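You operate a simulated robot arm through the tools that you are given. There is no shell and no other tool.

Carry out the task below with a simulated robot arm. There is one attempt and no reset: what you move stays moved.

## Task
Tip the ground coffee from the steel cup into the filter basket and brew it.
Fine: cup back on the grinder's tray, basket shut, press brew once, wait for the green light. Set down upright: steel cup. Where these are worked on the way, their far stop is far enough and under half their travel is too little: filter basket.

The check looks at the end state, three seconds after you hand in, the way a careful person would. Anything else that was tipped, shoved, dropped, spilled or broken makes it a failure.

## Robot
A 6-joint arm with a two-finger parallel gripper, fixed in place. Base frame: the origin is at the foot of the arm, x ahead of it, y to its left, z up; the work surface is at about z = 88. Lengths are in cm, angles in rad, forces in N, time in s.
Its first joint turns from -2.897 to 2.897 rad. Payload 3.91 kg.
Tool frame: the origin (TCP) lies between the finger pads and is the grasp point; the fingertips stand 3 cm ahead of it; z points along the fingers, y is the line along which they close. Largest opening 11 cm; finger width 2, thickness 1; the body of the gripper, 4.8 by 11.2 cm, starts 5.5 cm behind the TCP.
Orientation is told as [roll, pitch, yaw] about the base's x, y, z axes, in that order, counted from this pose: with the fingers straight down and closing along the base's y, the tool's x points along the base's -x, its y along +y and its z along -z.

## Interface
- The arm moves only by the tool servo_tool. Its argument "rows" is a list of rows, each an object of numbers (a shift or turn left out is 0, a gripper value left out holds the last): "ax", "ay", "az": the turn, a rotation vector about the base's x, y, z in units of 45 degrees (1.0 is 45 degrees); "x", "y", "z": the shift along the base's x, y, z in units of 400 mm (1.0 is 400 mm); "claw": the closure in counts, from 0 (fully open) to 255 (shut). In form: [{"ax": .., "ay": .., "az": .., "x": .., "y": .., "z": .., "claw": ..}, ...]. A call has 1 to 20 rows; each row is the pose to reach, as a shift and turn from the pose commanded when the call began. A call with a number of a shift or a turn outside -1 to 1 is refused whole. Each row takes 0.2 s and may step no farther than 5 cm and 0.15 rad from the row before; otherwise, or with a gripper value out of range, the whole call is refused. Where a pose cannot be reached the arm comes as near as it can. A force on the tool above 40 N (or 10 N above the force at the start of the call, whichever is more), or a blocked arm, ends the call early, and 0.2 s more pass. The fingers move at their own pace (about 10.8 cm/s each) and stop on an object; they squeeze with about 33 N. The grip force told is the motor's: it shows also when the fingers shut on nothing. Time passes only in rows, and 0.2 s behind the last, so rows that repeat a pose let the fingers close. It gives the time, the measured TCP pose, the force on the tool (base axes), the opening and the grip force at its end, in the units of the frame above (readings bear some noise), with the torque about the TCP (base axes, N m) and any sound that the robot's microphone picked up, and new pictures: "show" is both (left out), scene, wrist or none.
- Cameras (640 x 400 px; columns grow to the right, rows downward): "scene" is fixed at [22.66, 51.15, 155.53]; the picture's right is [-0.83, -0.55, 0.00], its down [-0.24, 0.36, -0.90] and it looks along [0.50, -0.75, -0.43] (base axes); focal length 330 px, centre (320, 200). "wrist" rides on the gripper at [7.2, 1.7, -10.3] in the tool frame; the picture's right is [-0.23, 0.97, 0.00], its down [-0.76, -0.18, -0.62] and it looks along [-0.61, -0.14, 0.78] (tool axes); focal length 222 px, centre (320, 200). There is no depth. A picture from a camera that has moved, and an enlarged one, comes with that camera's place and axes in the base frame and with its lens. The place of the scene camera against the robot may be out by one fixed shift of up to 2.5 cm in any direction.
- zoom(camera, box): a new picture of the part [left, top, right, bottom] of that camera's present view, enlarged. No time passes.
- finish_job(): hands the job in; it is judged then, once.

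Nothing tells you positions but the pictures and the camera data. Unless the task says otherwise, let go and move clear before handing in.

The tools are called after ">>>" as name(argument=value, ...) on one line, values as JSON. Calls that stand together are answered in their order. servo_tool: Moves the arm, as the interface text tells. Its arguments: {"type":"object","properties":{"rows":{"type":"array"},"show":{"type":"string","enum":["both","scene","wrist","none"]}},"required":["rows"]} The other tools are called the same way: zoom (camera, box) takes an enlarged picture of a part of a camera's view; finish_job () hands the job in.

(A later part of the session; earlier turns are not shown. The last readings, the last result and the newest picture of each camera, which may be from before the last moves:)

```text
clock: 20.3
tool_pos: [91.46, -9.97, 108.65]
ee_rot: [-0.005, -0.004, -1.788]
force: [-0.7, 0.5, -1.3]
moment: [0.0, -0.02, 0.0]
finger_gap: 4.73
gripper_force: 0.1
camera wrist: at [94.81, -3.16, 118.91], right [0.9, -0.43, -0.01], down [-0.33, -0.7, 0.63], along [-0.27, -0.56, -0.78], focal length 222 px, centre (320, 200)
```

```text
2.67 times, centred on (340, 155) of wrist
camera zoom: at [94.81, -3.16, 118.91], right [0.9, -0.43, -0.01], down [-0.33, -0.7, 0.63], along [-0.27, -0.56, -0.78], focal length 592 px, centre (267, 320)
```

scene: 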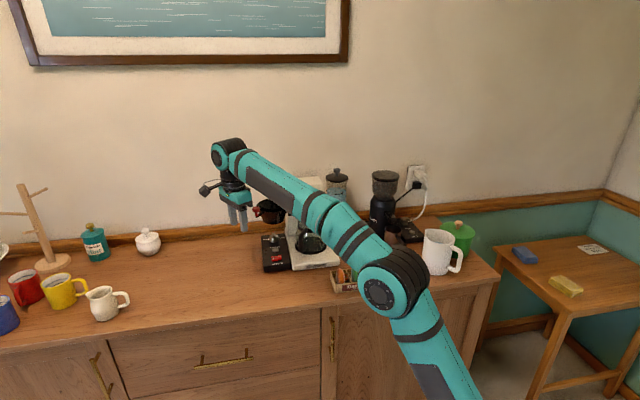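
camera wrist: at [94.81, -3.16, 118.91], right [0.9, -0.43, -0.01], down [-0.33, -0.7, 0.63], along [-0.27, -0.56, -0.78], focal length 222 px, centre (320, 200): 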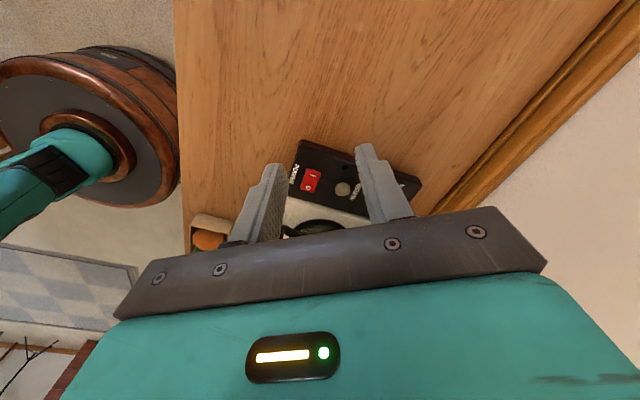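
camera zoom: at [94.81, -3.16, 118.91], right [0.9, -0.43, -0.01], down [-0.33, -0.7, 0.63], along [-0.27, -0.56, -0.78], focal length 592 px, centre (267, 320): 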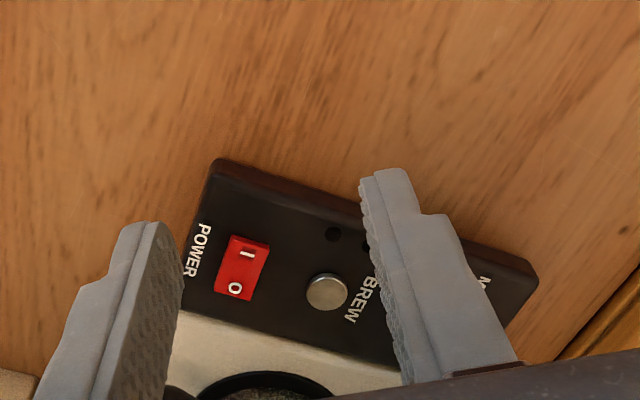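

The basket stands open, clear of the gripper. I'll retreat up and back, and yaw to get a good look at the open basket's position.

>>> servo_tool(rows=[{"x": -0.04, "y": 0.03, "z": 0.06, "az": 0.12}, {"x": -0.12, "y": 0.05, "z": 0.12, "az": 0.28}, {"x": -0.2, "y": 0.07, "z": 0.19, "az": 0.44}, {"x": -0.28, "y": 0.09, "z": 0.26, "az": 0.6}, {"x": -0.36, "y": 0.1, "z": 0.33, "az": 0.76}, {"x": -0.44, "y": 0.1, "z": 0.4, "az": 0.92}, {"x": -0.44, "y": 0.1, "z": 0.4, "az": 0.92}], show="none")

>>> servo_tool(rows=[{"az": 0.17}, {"az": 0.34}, {"az": 0.51}, {"az": 0.51}])

>>> zoom(camera="wrist", box=[220, 80, 460, 230])

>>> zoom(camera="scene", box=[235, 150, 355, 270])

```text
clock: 21.9
tool_pos: [73.95, -6.01, 124.72]
ee_rot: [-0.005, -0.004, -1.063]
force: [0.8, -1.3, -0.7]
moment: [-0.02, -0.03, -0.02]
finger_gap: 4.75
gripper_force: 0.1
```

```text
clock: 22.9
tool_pos: [73.87, -5.95, 124.67]
ee_rot: [-0.005, -0.004, -0.664]
force: [0.2, -0.8, -0.1]
moment: [0.01, -0.01, -0.01]
finger_gap: 4.75
gripper_force: 0.0
camera wrist: at [69.22, -0.07, 134.93], right [0.78, 0.63, 0.0], down [0.49, -0.6, 0.63], along [0.39, -0.49, -0.78], focal length 222 px, centre (320, 200)
```

scene: 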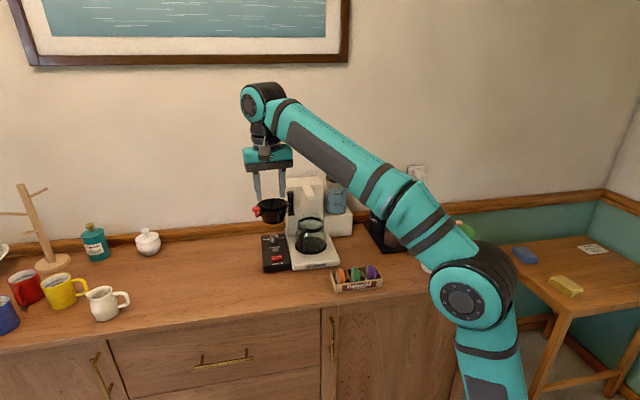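
wrist: 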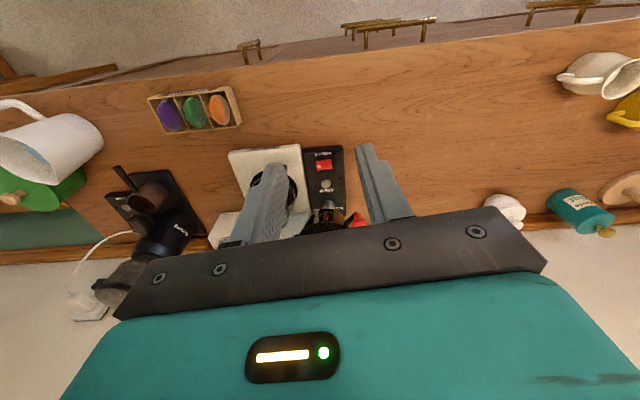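

```text
2.67 times, centred on (340, 155) of wrist
camera zoom: at [69.22, -0.07, 134.93], right [0.78, 0.63, 0.0], down [0.49, -0.6, 0.63], along [0.39, -0.49, -0.78], focal length 592 px, centre (267, 320)
```

zoom: 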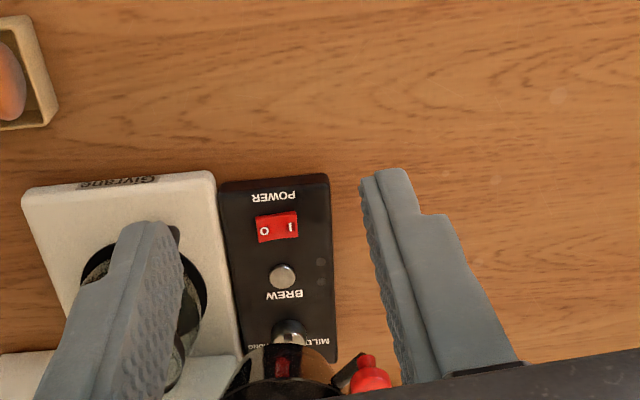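

```text
3.33 times, centred on (295, 210) of scene
camera zoom: at [22.66, 51.15, 155.53], right [-0.83, -0.55, 0.0], down [-0.24, 0.36, -0.9], along [0.5, -0.75, -0.43], focal length 1101 px, centre (403, 167)
```

zoom: 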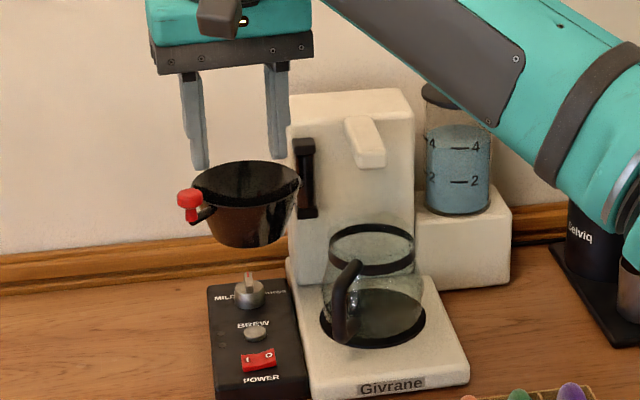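

The basket is fully open with the path to it clear. I'll move the camera closer over it to pin its centre and rim height.

>>> servo_tool(rows=[{"x": 0.05, "y": -0.065, "z": -0.03}, {"x": 0.1, "y": -0.13, "z": -0.06}, {"x": 0.155, "y": -0.195, "z": -0.08}, {"x": 0.155, "y": -0.195, "z": -0.08}], show="wrist")

>>> zoom(camera="wrist", box=[220, 80, 460, 230])

>>> zoom(camera="wrist", box=[0, 60, 240, 210])

```text
clock: 23.9
tool_pos: [80.15, -13.87, 121.39]
ee_rot: [-0.005, -0.004, -0.664]
force: [-0.3, -0.2, 0.1]
moment: [0.01, -0.02, 0.03]
finger_gap: 4.74
gripper_force: 0.0
camera wrist: at [75.49, -7.9, 131.67], right [0.78, 0.63, -0.01], down [0.49, -0.6, 0.63], along [0.39, -0.49, -0.78], focal length 222 px, centre (320, 200)
```

wrist: 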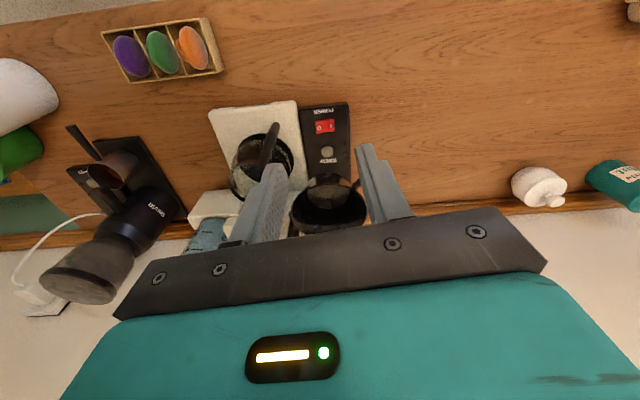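

```text
2.67 times, centred on (340, 155) of wrist
camera zoom: at [75.49, -7.9, 131.67], right [0.78, 0.63, -0.01], down [0.49, -0.6, 0.63], along [0.39, -0.49, -0.78], focal length 592 px, centre (267, 320)
```

zoom: 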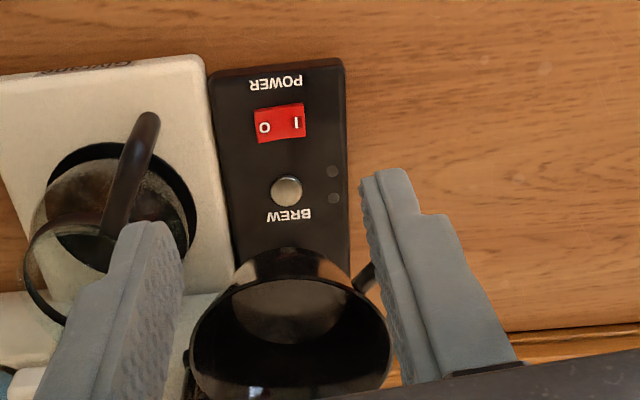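

```text
2.67 times, centred on (120, 135) of wrist
camera zoom: at [75.49, -7.9, 131.67], right [0.78, 0.63, -0.01], down [0.49, -0.6, 0.63], along [0.39, -0.49, -0.78], focal length 592 px, centre (853, 373)
```

zoom: 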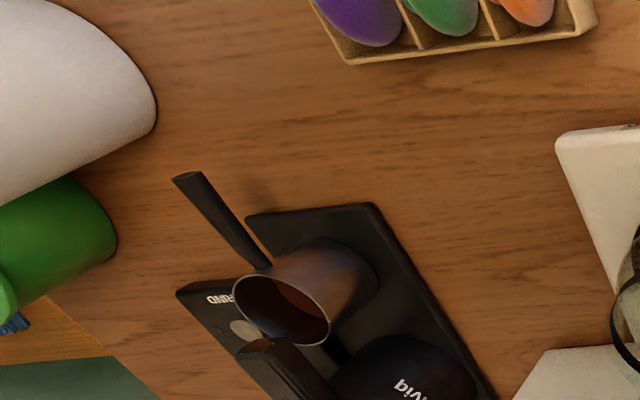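

The open basket's centre is near base (88.4, -22.2), rim at z≈109. The cup is near (57.5, -52.5) with its handle pointing to the front; the pitcher stands close to it, so I'll take a closer look from above before choosing a grasp.

>>> servo_tool(rows=[{"x": -0.085, "y": -0.068, "az": 0.02}, {"x": -0.17, "y": -0.137, "z": -0.01, "az": 0.04}, {"x": -0.255, "y": -0.205, "z": -0.02, "az": 0.06}, {"x": -0.34, "y": -0.273, "z": -0.03, "az": 0.08}, {"x": -0.425, "y": -0.341, "z": -0.04, "az": 0.1}, {"x": -0.51, "y": -0.41, "z": -0.05, "az": 0.12}, {"x": -0.595, "y": -0.478, "z": -0.06, "az": 0.13}, {"x": -0.68, "y": -0.546, "z": -0.07, "az": 0.14}, {"x": -0.765, "y": -0.615, "z": -0.08, "az": 0.15}, {"x": -0.844, "y": -0.683, "z": -0.085, "az": 0.155}, {"x": -0.844, "y": -0.683, "z": -0.085, "az": 0.155}])

>>> zoom(camera="wrist", box=[190, 60, 430, 210])

>>> zoom(camera="scene", box=[235, 220, 315, 280])

```text
clock: 26.3
tool_pos: [46.22, -41.1, 118.12]
ee_rot: [-0.006, -0.003, -0.541]
force: [1.0, 0.7, -0.3]
moment: [0.0, 0.01, 0.01]
finger_gap: 4.73
gripper_force: 0.1
camera wrist: at [40.86, -35.78, 128.37], right [0.7, 0.72, 0.0], down [0.56, -0.54, 0.63], along [0.45, -0.44, -0.78], focal length 222 px, centre (320, 200)
```

scene: 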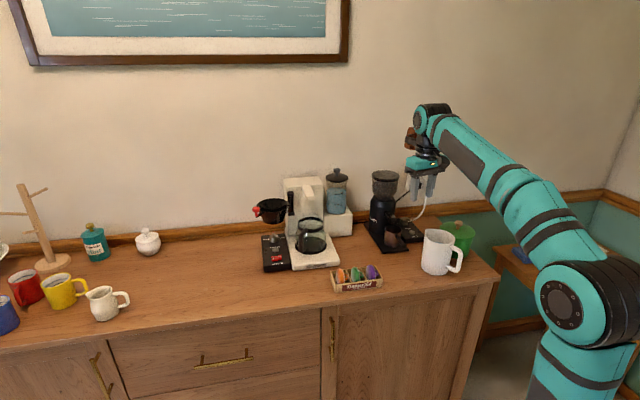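
wrist: 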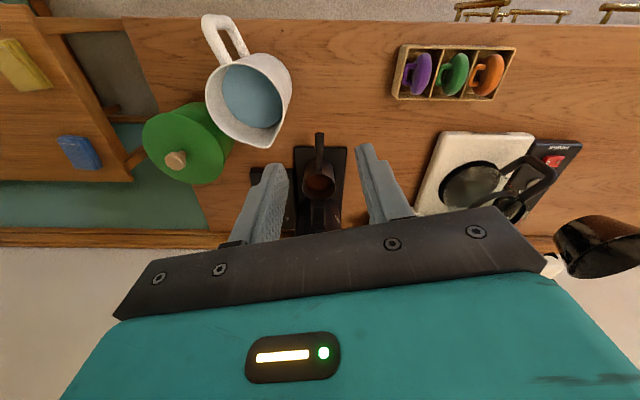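

```text
2.67 times, centred on (310, 135) of wrist
camera zoom: at [40.86, -35.78, 128.37], right [0.7, 0.72, 0.0], down [0.56, -0.54, 0.63], along [0.45, -0.44, -0.78], focal length 592 px, centre (347, 373)
```

zoom: 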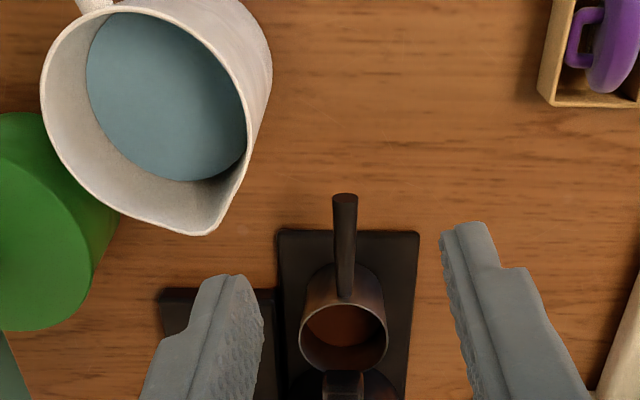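

```text
6.67 times, centred on (275, 250) of scene
camera zoom: at [22.66, 51.15, 155.53], right [-0.83, -0.55, 0.0], down [-0.24, 0.36, -0.9], along [0.5, -0.75, -0.43], focal length 2202 px, centre (620, -133)
```

zoom: 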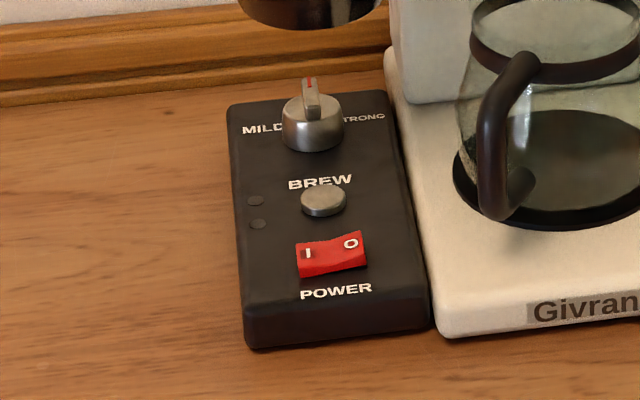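

The handle runs straight toward the front at about L=2.9, W=68–75, z≈94 and the pitcher leaves little room on its right, so I'll come at the handle from the front-left and above. I'll turn the tool to that orientation (two stages) at a safe height.

>>> servo_tool(rows=[{"x": 0.014, "y": 0.013, "z": -0.02, "ax": -0.165, "ay": -0.021, "az": 0.0153, "claw": 162}, {"x": 0.028, "y": 0.026, "z": -0.04, "ax": -0.331, "ay": -0.042, "az": 0.0306}, {"x": 0.042, "y": 0.039, "z": -0.06, "ax": -0.496, "ay": -0.064, "az": 0.0459}, {"x": 0.055, "y": 0.052, "z": -0.08, "ax": -0.6615, "ay": -0.0848, "az": 0.0612}, {"x": 0.055, "y": 0.052, "z": -0.08, "ax": -0.6615, "ay": -0.0848, "az": 0.0612}], show="none")

>>> servo_tool(rows=[{"x": 0.014, "y": 0.013, "z": -0.04, "ax": -0.165, "ay": -0.021, "az": 0.0153}, {"x": 0.028, "y": 0.026, "z": -0.08, "ax": -0.331, "ay": -0.042, "az": 0.0306}, {"x": 0.042, "y": 0.039, "z": -0.12, "ax": -0.496, "ay": -0.064, "az": 0.0459}, {"x": 0.055, "y": 0.052, "z": -0.17, "ax": -0.6615, "ay": -0.0848, "az": 0.0612}, {"x": 0.055, "y": 0.052, "z": -0.17, "ax": -0.6615, "ay": -0.0848, "az": 0.0612}])

>>> zoom(camera="scene", box=[350, 140, 490, 290])

>>> zoom(camera="wrist", box=[200, 40, 440, 220])

```text
clock: 27.5
tool_pos: [48.52, -39.07, 114.88]
ee_rot: [-0.441, -0.312, -0.421]
force: [-0.9, 0.2, 0.1]
moment: [0.01, 0.02, -0.03]
finger_gap: 4.01
gripper_force: 0.1
```

```text
clock: 28.7
tool_pos: [50.66, -36.97, 108.09]
ee_rot: [-0.964, -0.527, -0.156]
force: [0.2, -0.2, -0.5]
moment: [0.03, -0.02, 0.01]
finger_gap: 4.01
gripper_force: 0.0
camera wrist: at [43.73, -26.25, 108.26], right [0.68, 0.46, -0.58], down [0.46, 0.34, 0.82], along [0.57, -0.82, 0.02], focal length 222 px, centre (320, 200)
```

scene: 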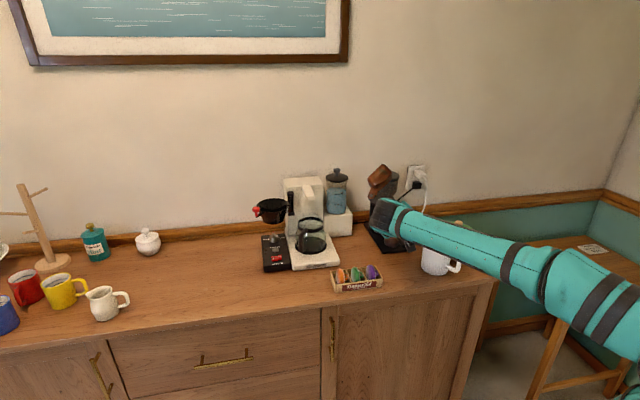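
wrist: 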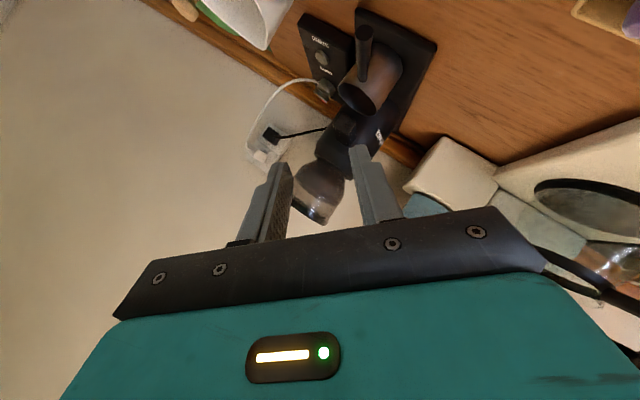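

```text
2.67 times, centred on (420, 215) of scene
camera zoom: at [22.66, 51.15, 155.53], right [-0.83, -0.55, 0.0], down [-0.24, 0.36, -0.9], along [0.5, -0.75, -0.43], focal length 881 px, centre (53, 160)
```

zoom: 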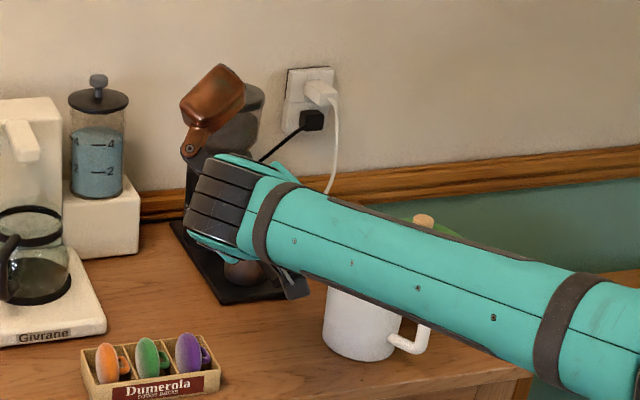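

```text
2.22 times, centred on (320, 130) of wrist
camera zoom: at [43.73, -26.25, 108.26], right [0.68, 0.46, -0.58], down [0.46, 0.34, 0.82], along [0.57, -0.82, 0.02], focal length 494 px, centre (320, 356)
```

zoom: 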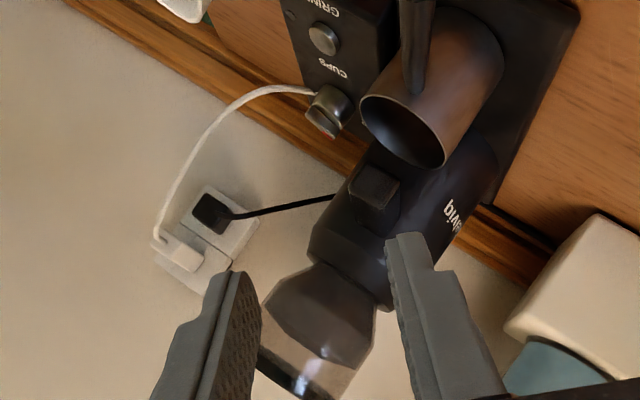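

The handle end agrees with my estimate within a few millimetres. Now move to the pre-grasp point 9 cm behind the handle along the tool axis and check.

>>> servo_tool(rows=[{"x": 0.004, "y": -0.02, "z": -0.08}, {"x": 0.008, "y": -0.045, "z": -0.16}, {"x": 0.013, "y": -0.0715, "z": -0.2325}, {"x": 0.013, "y": -0.0715, "z": -0.2325}])

>>> zoom(camera="wrist", box=[200, 40, 440, 220])

>>> zoom(camera="scene", box=[350, 140, 490, 290])

```text
clock: 29.7
tool_pos: [51.18, -39.97, 98.81]
ee_rot: [-0.962, -0.528, -0.156]
force: [-0.3, -0.2, 0.1]
moment: [0.01, 0.03, 0.0]
finger_gap: 4.04
gripper_force: 0.1
camera wrist: at [44.27, -29.13, 99.03], right [0.68, 0.46, -0.58], down [0.46, 0.34, 0.82], along [0.57, -0.82, 0.02], focal length 222 px, centre (320, 200)
```

scene: 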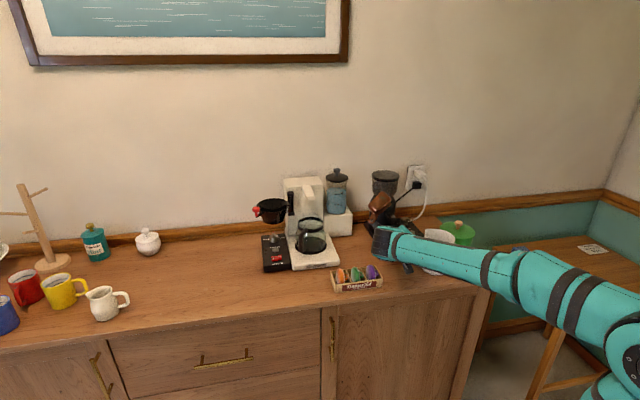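
wrist: 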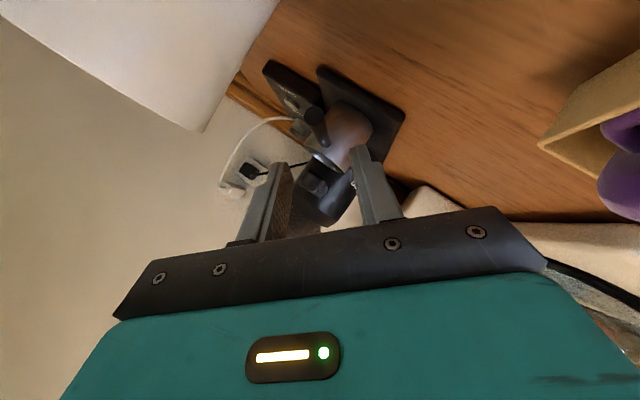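

```text
2.22 times, centred on (320, 130) of wrist
camera zoom: at [44.27, -29.13, 99.03], right [0.68, 0.46, -0.58], down [0.46, 0.34, 0.82], along [0.57, -0.82, 0.02], focal length 494 px, centre (320, 356)
```

zoom: 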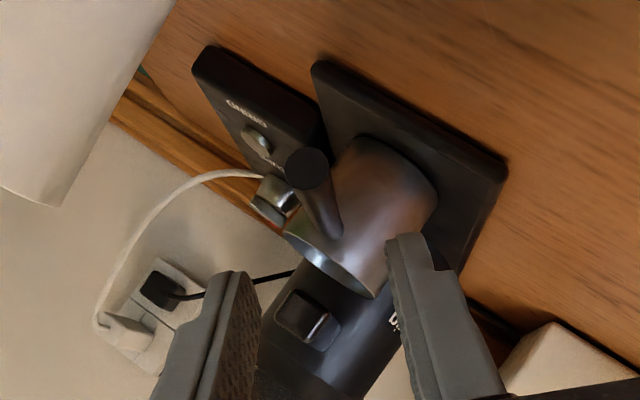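

```text
2.67 times, centred on (420, 215) of scene
camera zoom: at [22.66, 51.15, 155.53], right [-0.83, -0.55, 0.0], down [-0.24, 0.36, -0.9], along [0.5, -0.75, -0.43], focal length 881 px, centre (53, 160)
```

zoom: 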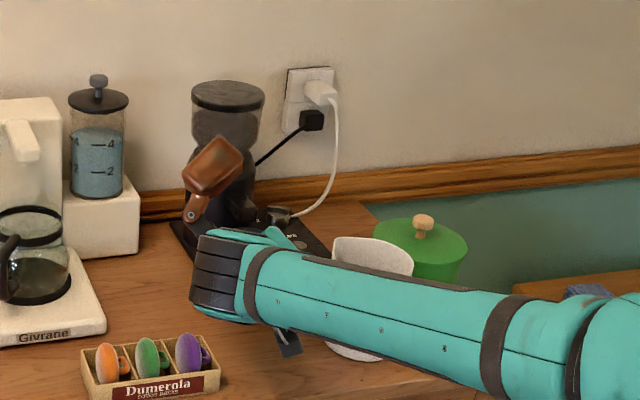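

The tool axis lines up with the handle point (within ~2 mm). Advance 9 cm along the tool axis so the handle lies between the fingers, then look before closing.

>>> servo_tool(rows=[{"x": 0.0087, "y": -0.048, "z": -0.028}, {"x": 0.0175, "y": -0.096, "z": -0.056}, {"x": 0.0262, "y": -0.144, "z": -0.0844}, {"x": 0.035, "y": -0.1917, "z": -0.1125}, {"x": 0.035, "y": -0.1917, "z": -0.1125}])

>>> zoom(camera="wrist", box=[200, 90, 440, 240])

>>> zoom(camera="scene", box=[350, 160, 478, 240])

```text
clock: 30.9
tool_pos: [52.59, -47.4, 94.23]
ee_rot: [-0.962, -0.527, -0.158]
force: [0.3, -0.4, -0.2]
moment: [0.05, 0.02, 0.02]
finger_gap: 4.02
gripper_force: 0.0
camera wrist: at [45.61, -36.73, 94.47], right [0.68, 0.46, -0.58], down [0.46, 0.34, 0.82], along [0.57, -0.82, 0.02], focal length 222 px, centre (320, 200)
```

scene: 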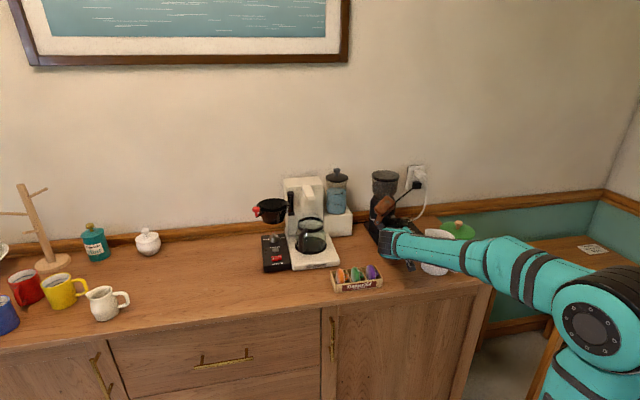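
wrist: 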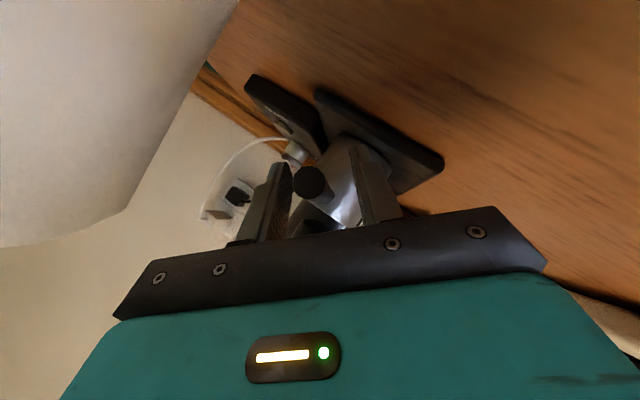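

```text
2.67 times, centred on (320, 165) of wrist
camera zoom: at [45.61, -36.73, 94.47], right [0.68, 0.46, -0.58], down [0.46, 0.34, 0.82], along [0.57, -0.82, 0.02], focal length 592 px, centre (320, 293)
```

zoom: 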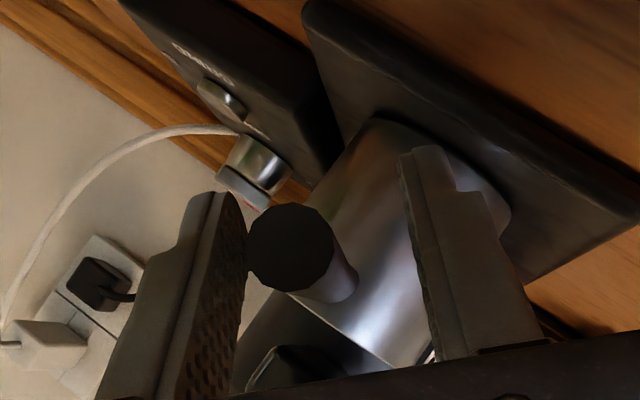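

```text
5.00 times, centred on (414, 200) of scene
camera zoom: at [22.66, 51.15, 155.53], right [-0.83, -0.55, 0.0], down [-0.24, 0.36, -0.9], along [0.5, -0.75, -0.43], focal length 1652 px, centre (-150, 200)
```

zoom: 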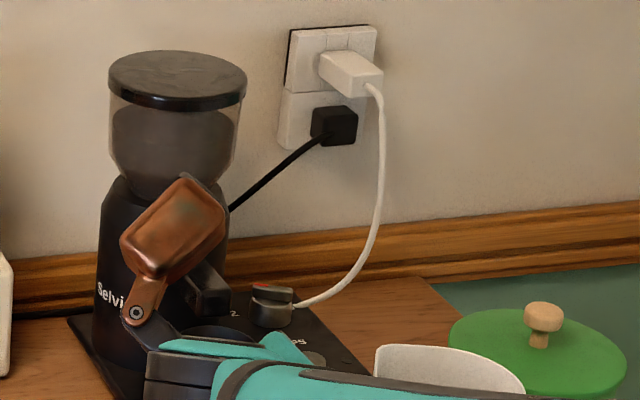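

The handle lies between the pads where expected. Close the fingers on it gently and check the grip.

>>> servo_tool(rows=[{"claw": 190}, {"claw": 210}, {"claw": 225}, {"claw": 240}, {"claw": 255}, {"claw": 255}, {"claw": 255}])

>>> zoom(camera="wrist", box=[200, 90, 440, 240])

```text
clock: 32.5
tool_pos: [52.46, -47.55, 94.29]
ee_rot: [-0.962, -0.526, -0.157]
force: [0.4, -1.7, 2.3]
moment: [-0.09, -0.15, -0.05]
finger_gap: 1.43
gripper_force: 33.4
camera wrist: at [45.61, -36.72, 94.5], right [0.68, 0.46, -0.58], down [0.46, 0.34, 0.82], along [0.57, -0.82, 0.02], focal length 222 px, centre (320, 200)
```

scene: 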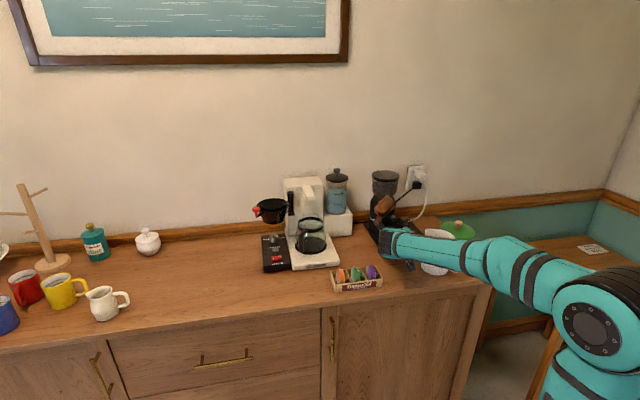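
wrist: 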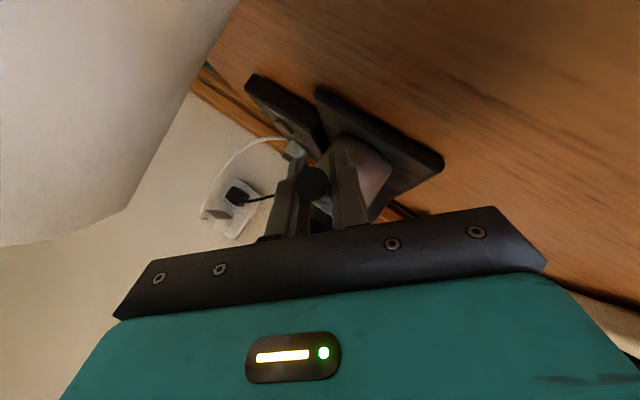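

```text
2.67 times, centred on (320, 165) of wrist
camera zoom: at [45.61, -36.72, 94.5], right [0.68, 0.46, -0.58], down [0.46, 0.34, 0.82], along [0.57, -0.82, 0.02], focal length 592 px, centre (320, 293)
```

zoom: 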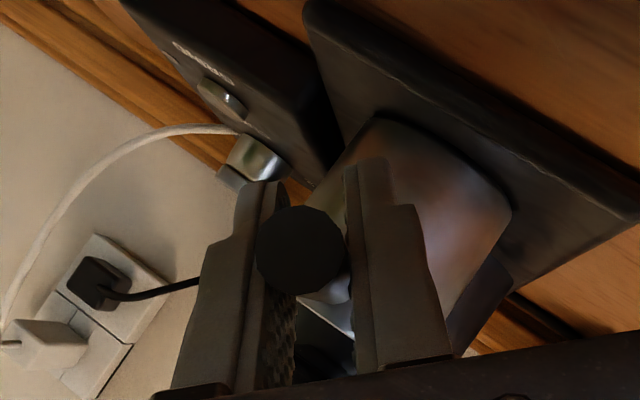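

Gripped the handle (gap 1.43 cm, 33 N). Lift a few millimetres and slide the cup forward out from under the grinder spout, keeping it level.

>>> servo_tool(rows=[{"z": 0.006}, {"z": 0.012}, {"x": -0.018, "y": 0.0175, "z": 0.015}, {"x": -0.045, "y": 0.0437, "z": 0.017}, {"x": -0.08, "y": 0.0787, "z": 0.02}, {"x": -0.116, "y": 0.1137, "z": 0.03}, {"x": -0.134, "y": 0.131, "z": 0.06}, {"x": -0.134, "y": 0.131, "z": 0.06}])

>>> zoom(camera="wrist", box=[200, 90, 440, 240])

>>> zoom(camera="scene", box=[350, 160, 478, 280])

```text
clock: 34.3
tool_pos: [47.25, -42.1, 96.74]
ee_rot: [-0.962, -0.526, -0.159]
force: [-0.4, 0.0, -1.4]
moment: [0.05, 0.03, 0.01]
finger_gap: 1.39
gripper_force: 33.1
camera wrist: at [40.29, -31.47, 96.93], right [0.68, 0.46, -0.58], down [0.46, 0.34, 0.82], along [0.57, -0.82, 0.02], focal length 222 px, centre (320, 200)
```

scene: 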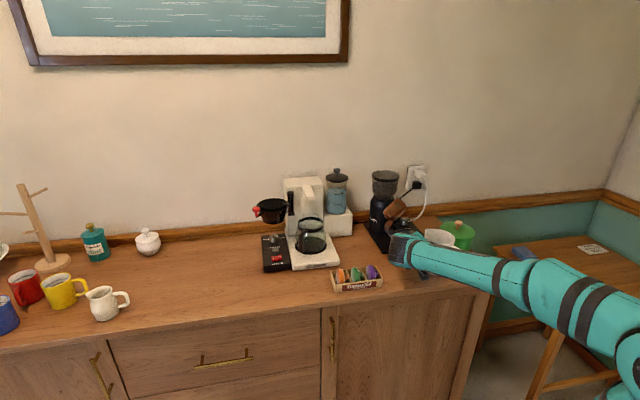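
wrist: 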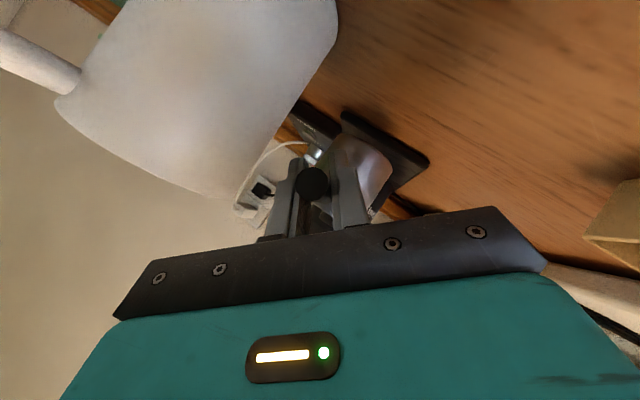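

```text
2.67 times, centred on (320, 165) of wrist
camera zoom: at [40.29, -31.47, 96.93], right [0.68, 0.46, -0.58], down [0.46, 0.34, 0.82], along [0.57, -0.82, 0.02], focal length 592 px, centre (320, 293)
```

zoom: 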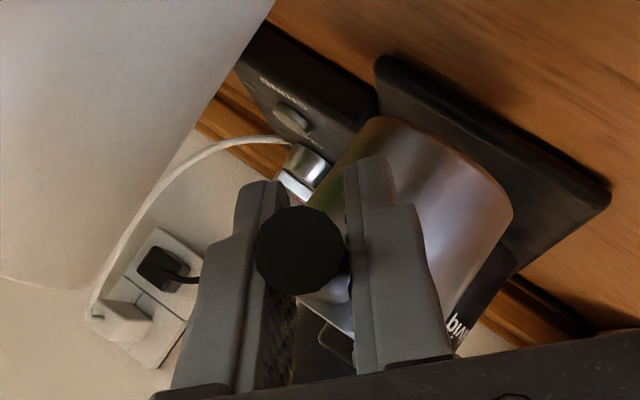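

```text
3.33 times, centred on (414, 220) of scene
camera zoom: at [22.66, 51.15, 155.53], right [-0.83, -0.55, 0.0], down [-0.24, 0.36, -0.9], along [0.5, -0.75, -0.43], focal length 1101 px, centre (7, 133)
```

zoom: 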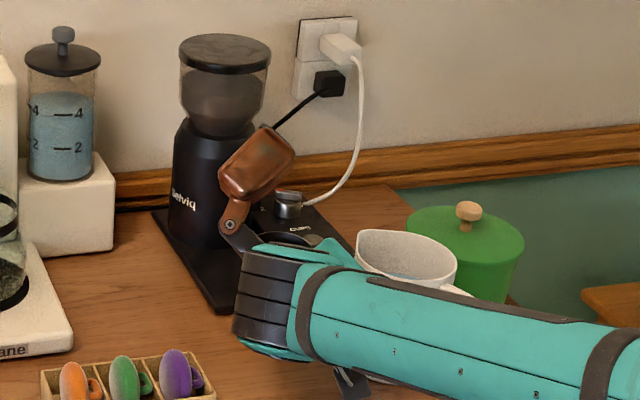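

The cup is out, level and unchanged in the grip. Now raise it straight up to travel height, slowly.

>>> servo_tool(rows=[{"z": 0.03}, {"z": 0.08}, {"z": 0.15}, {"z": 0.225}, {"z": 0.3}, {"z": 0.375}, {"z": 0.45}, {"z": 0.51}, {"z": 0.545}, {"z": 0.556}, {"z": 0.556}])

>>> zoom(camera="scene", box=[340, 100, 500, 280])

```text
clock: 36.7
tool_pos: [47.25, -42.16, 119.0]
ee_rot: [-0.962, -0.527, -0.158]
force: [0.3, 0.2, -0.6]
moment: [0.02, 0.07, -0.01]
finger_gap: 1.38
gripper_force: 33.1
camera wrist: at [40.33, -31.54, 119.16], right [0.68, 0.46, -0.58], down [0.47, 0.34, 0.82], along [0.57, -0.82, 0.02], focal length 222 px, centre (320, 200)
```

scene: 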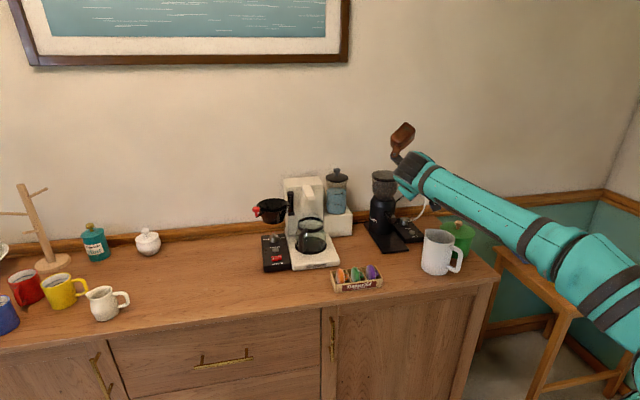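
wrist: 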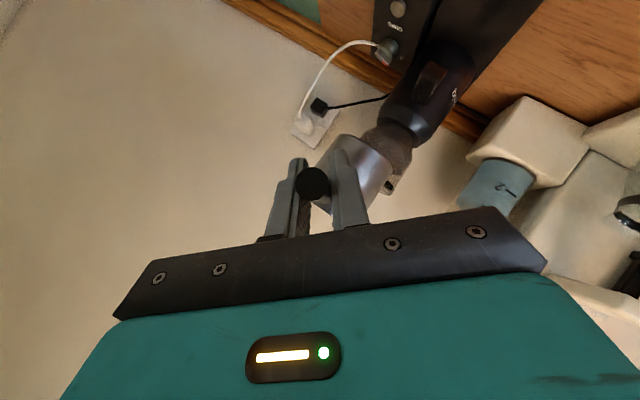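

```text
2.22 times, centred on (420, 190) of scene
camera zoom: at [22.66, 51.15, 155.53], right [-0.83, -0.55, 0.0], down [-0.24, 0.36, -0.9], along [0.5, -0.75, -0.43], focal length 734 px, centre (98, 222)
```

zoom: 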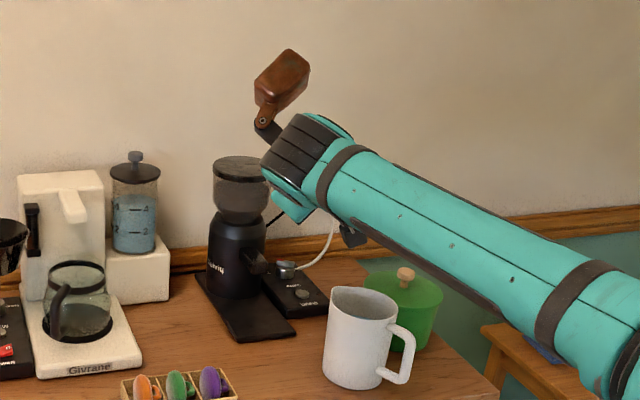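

The cup is lifted clear with everything else undisturbed. Now carry it across in front of the machine, smoothly, keeping the orientation fixed.

>>> servo_tool(rows=[{"x": 0.023, "y": 0.024}, {"x": 0.06, "y": 0.065}, {"x": 0.113, "y": 0.122}, {"x": 0.173, "y": 0.187}, {"x": 0.234, "y": 0.252}, {"x": 0.294, "y": 0.317}, {"x": 0.354, "y": 0.382}, {"x": 0.415, "y": 0.447}, {"x": 0.475, "y": 0.512}, {"x": 0.535, "y": 0.577}, {"x": 0.596, "y": 0.642}, {"x": 0.656, "y": 0.707}, {"x": 0.701, "y": 0.756}, {"x": 0.731, "y": 0.788}, {"x": 0.754, "y": 0.8125}, {"x": 0.754, "y": 0.8125}])

>>> zoom(camera="scene", box=[210, 100, 370, 280])

```text
clock: 40.1
tool_pos: [77.49, -9.86, 119.1]
ee_rot: [-0.962, -0.526, -0.157]
force: [0.1, -0.2, -0.9]
moment: [0.1, 0.03, 0.0]
finger_gap: 1.43
gripper_force: 32.5
camera wrist: at [70.48, 0.91, 119.2], right [0.68, 0.46, -0.58], down [0.46, 0.34, 0.82], along [0.57, -0.82, 0.02], focal length 222 px, centre (320, 200)
```

scene: 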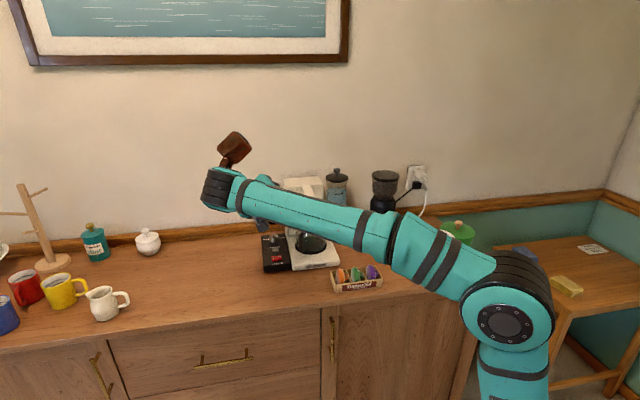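
wrist: 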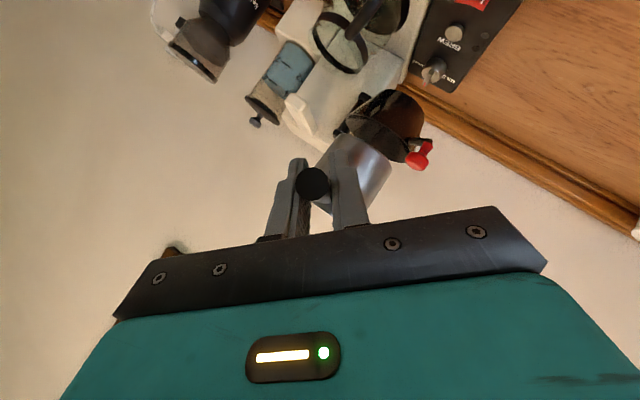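

```text
2.22 times, centred on (290, 190) of scene
camera zoom: at [22.66, 51.15, 155.53], right [-0.83, -0.55, 0.0], down [-0.24, 0.36, -0.9], along [0.5, -0.75, -0.43], focal length 734 px, centre (387, 222)
```

zoom: 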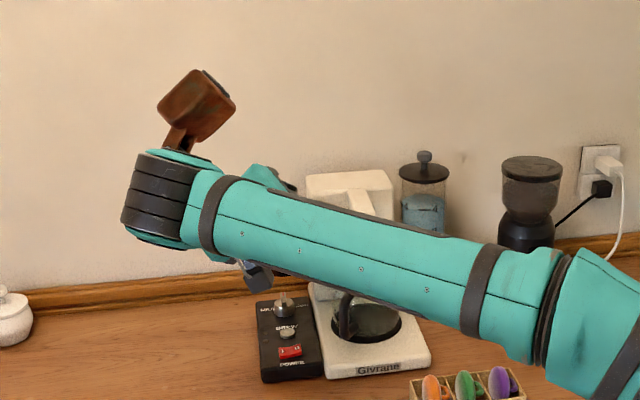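

The cup is now in front of the machine with the open basket ahead of it. I'll use the wrist view to measure the basket relative to the cup.

>>> zoom(camera="wrist", box=[240, 60, 480, 210])

```text
2.67 times, centred on (360, 135) of wrist
camera zoom: at [70.48, 0.91, 119.2], right [0.68, 0.46, -0.58], down [0.46, 0.34, 0.82], along [0.57, -0.82, 0.02], focal length 592 px, centre (213, 373)
```

zoom: 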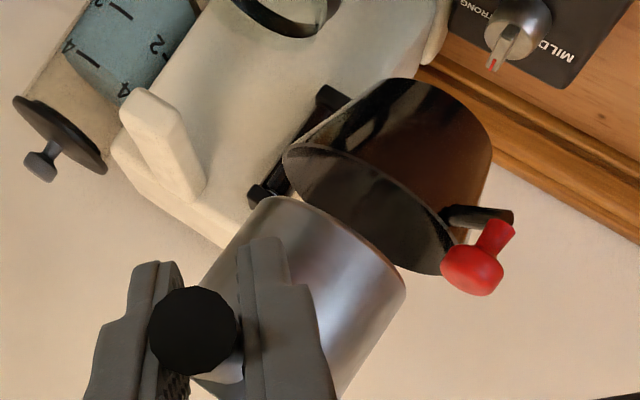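

Basket centre confirmed near (88.3, -22.2), rim z≈109. Move the cup forward so its mouth is above the basket (handle axis slightly to the left of centre, since it will pour toward the right).

>>> servo_tool(rows=[{"x": 0.015, "y": -0.014}, {"x": 0.045, "y": -0.043}, {"x": 0.08, "y": -0.076, "z": -0.005}, {"x": 0.115, "y": -0.109, "z": -0.015}, {"x": 0.145, "y": -0.138, "z": -0.025}, {"x": 0.162, "y": -0.154, "z": -0.033}, {"x": 0.1685, "y": -0.16, "z": -0.0375}, {"x": 0.1685, "y": -0.16, "z": -0.0375}])

>>> zoom(camera="wrist", box=[240, 60, 480, 210])

>>> zoom(camera="scene", box=[210, 100, 370, 280])

```text
clock: 41.9
tool_pos: [84.19, -16.25, 117.45]
ee_rot: [-0.963, -0.526, -0.157]
force: [1.0, 0.4, -1.7]
moment: [0.05, 0.02, 0.04]
finger_gap: 1.4
gripper_force: 33.2
camera wrist: at [77.21, -5.46, 117.65], right [0.68, 0.46, -0.58], down [0.47, 0.34, 0.82], along [0.57, -0.82, 0.02], focal length 222 px, centre (320, 200)
```

scene: 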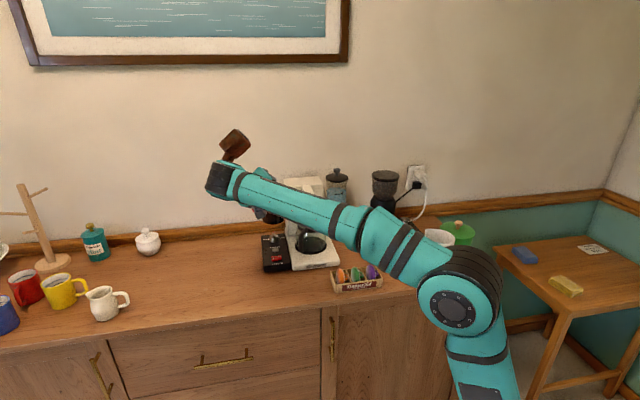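
wrist: 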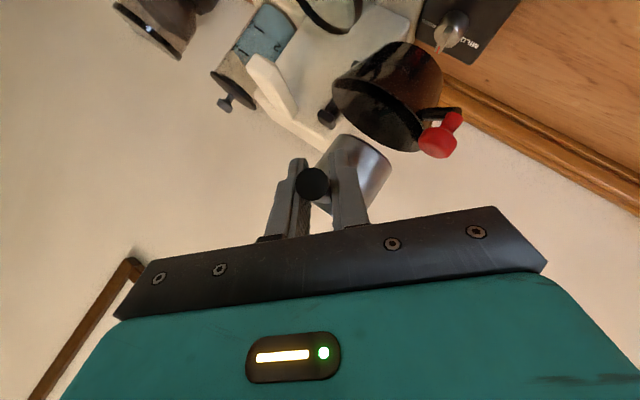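

```text
2.67 times, centred on (360, 135) of wrist
camera zoom: at [77.21, -5.46, 117.65], right [0.68, 0.46, -0.58], down [0.47, 0.34, 0.82], along [0.57, -0.82, 0.02], focal length 592 px, centre (213, 373)
```

zoom: 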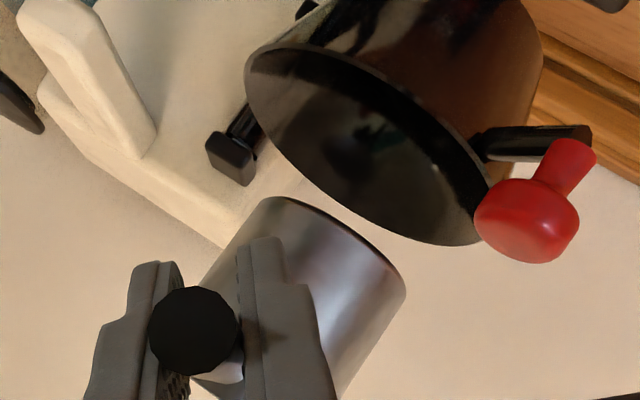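

```text
2.22 times, centred on (290, 190) of scene
camera zoom: at [22.66, 51.15, 155.53], right [-0.83, -0.55, 0.0], down [-0.24, 0.36, -0.9], along [0.5, -0.75, -0.43], focal length 734 px, centre (387, 222)
```

zoom: 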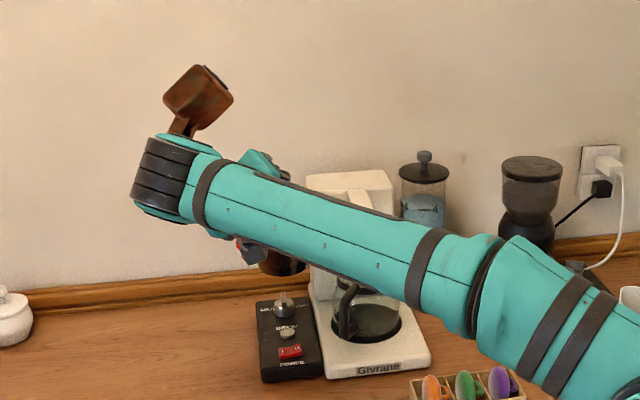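

The cup is centred over the basket as planned. Begin the tilt: rotate about the handle axis (toward the machine side), 60° first.

>>> servo_tool(rows=[{"ax": 0.0794, "ay": -0.0777}, {"ax": 0.1747, "ay": -0.171}, {"ax": 0.2699, "ay": -0.2643}, {"ax": 0.3652, "ay": -0.3576}, {"ax": 0.4605, "ay": -0.4509}, {"ax": 0.5398, "ay": -0.5287}, {"ax": 0.6192, "ay": -0.6064}, {"ax": 0.6986, "ay": -0.6841}, {"ax": 0.7621, "ay": -0.7463}, {"ax": 0.8256, "ay": -0.8085}, {"ax": 0.8892, "ay": -0.8707}, {"ax": 0.9527, "ay": -0.9329}])

>>> zoom(camera="wrist", box=[240, 60, 480, 210])

>>> zoom(camera="scene", box=[210, 100, 370, 280])

```text
clock: 44.5
tool_pos: [84.24, -16.22, 117.48]
ee_rot: [0.361, -0.756, -1.033]
force: [0.3, -0.5, -1.1]
moment: [0.06, 0.08, -0.01]
finger_gap: 1.4
gripper_force: 33.0
camera wrist: at [76.12, -6.58, 119.88], right [0.75, 0.53, 0.41], down [-0.23, -0.37, 0.9], along [0.62, -0.77, -0.15], focal length 222 px, centre (320, 200)
```

scene: 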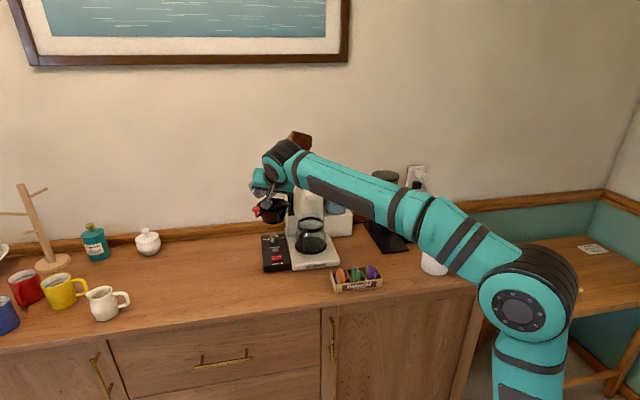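
wrist: 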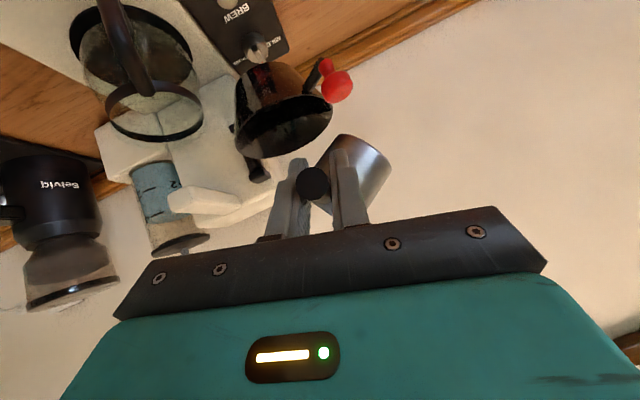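

```text
2.67 times, centred on (360, 135) of wrist
camera zoom: at [76.12, -6.58, 119.88], right [0.75, 0.53, 0.41], down [-0.23, -0.37, 0.9], along [0.62, -0.77, -0.15], focal length 592 px, centre (213, 373)
```

zoom: 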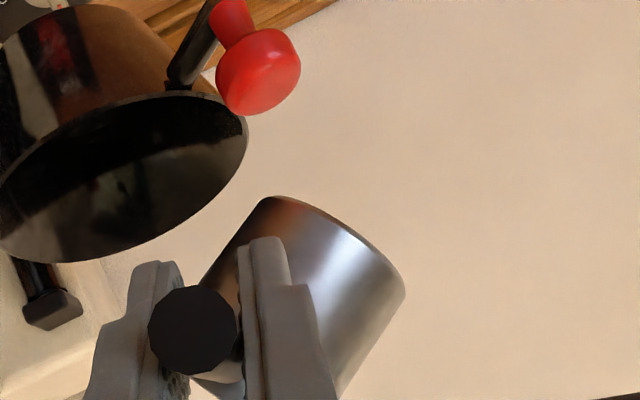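

```text
2.22 times, centred on (290, 190) of scene
camera zoom: at [22.66, 51.15, 155.53], right [-0.83, -0.55, 0.0], down [-0.24, 0.36, -0.9], along [0.5, -0.75, -0.43], focal length 734 px, centre (387, 222)
```

zoom: 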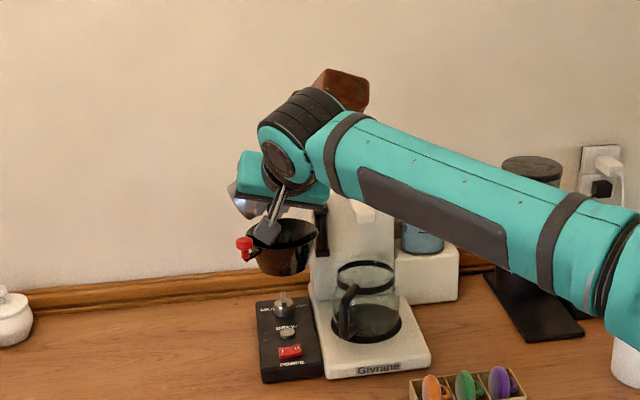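

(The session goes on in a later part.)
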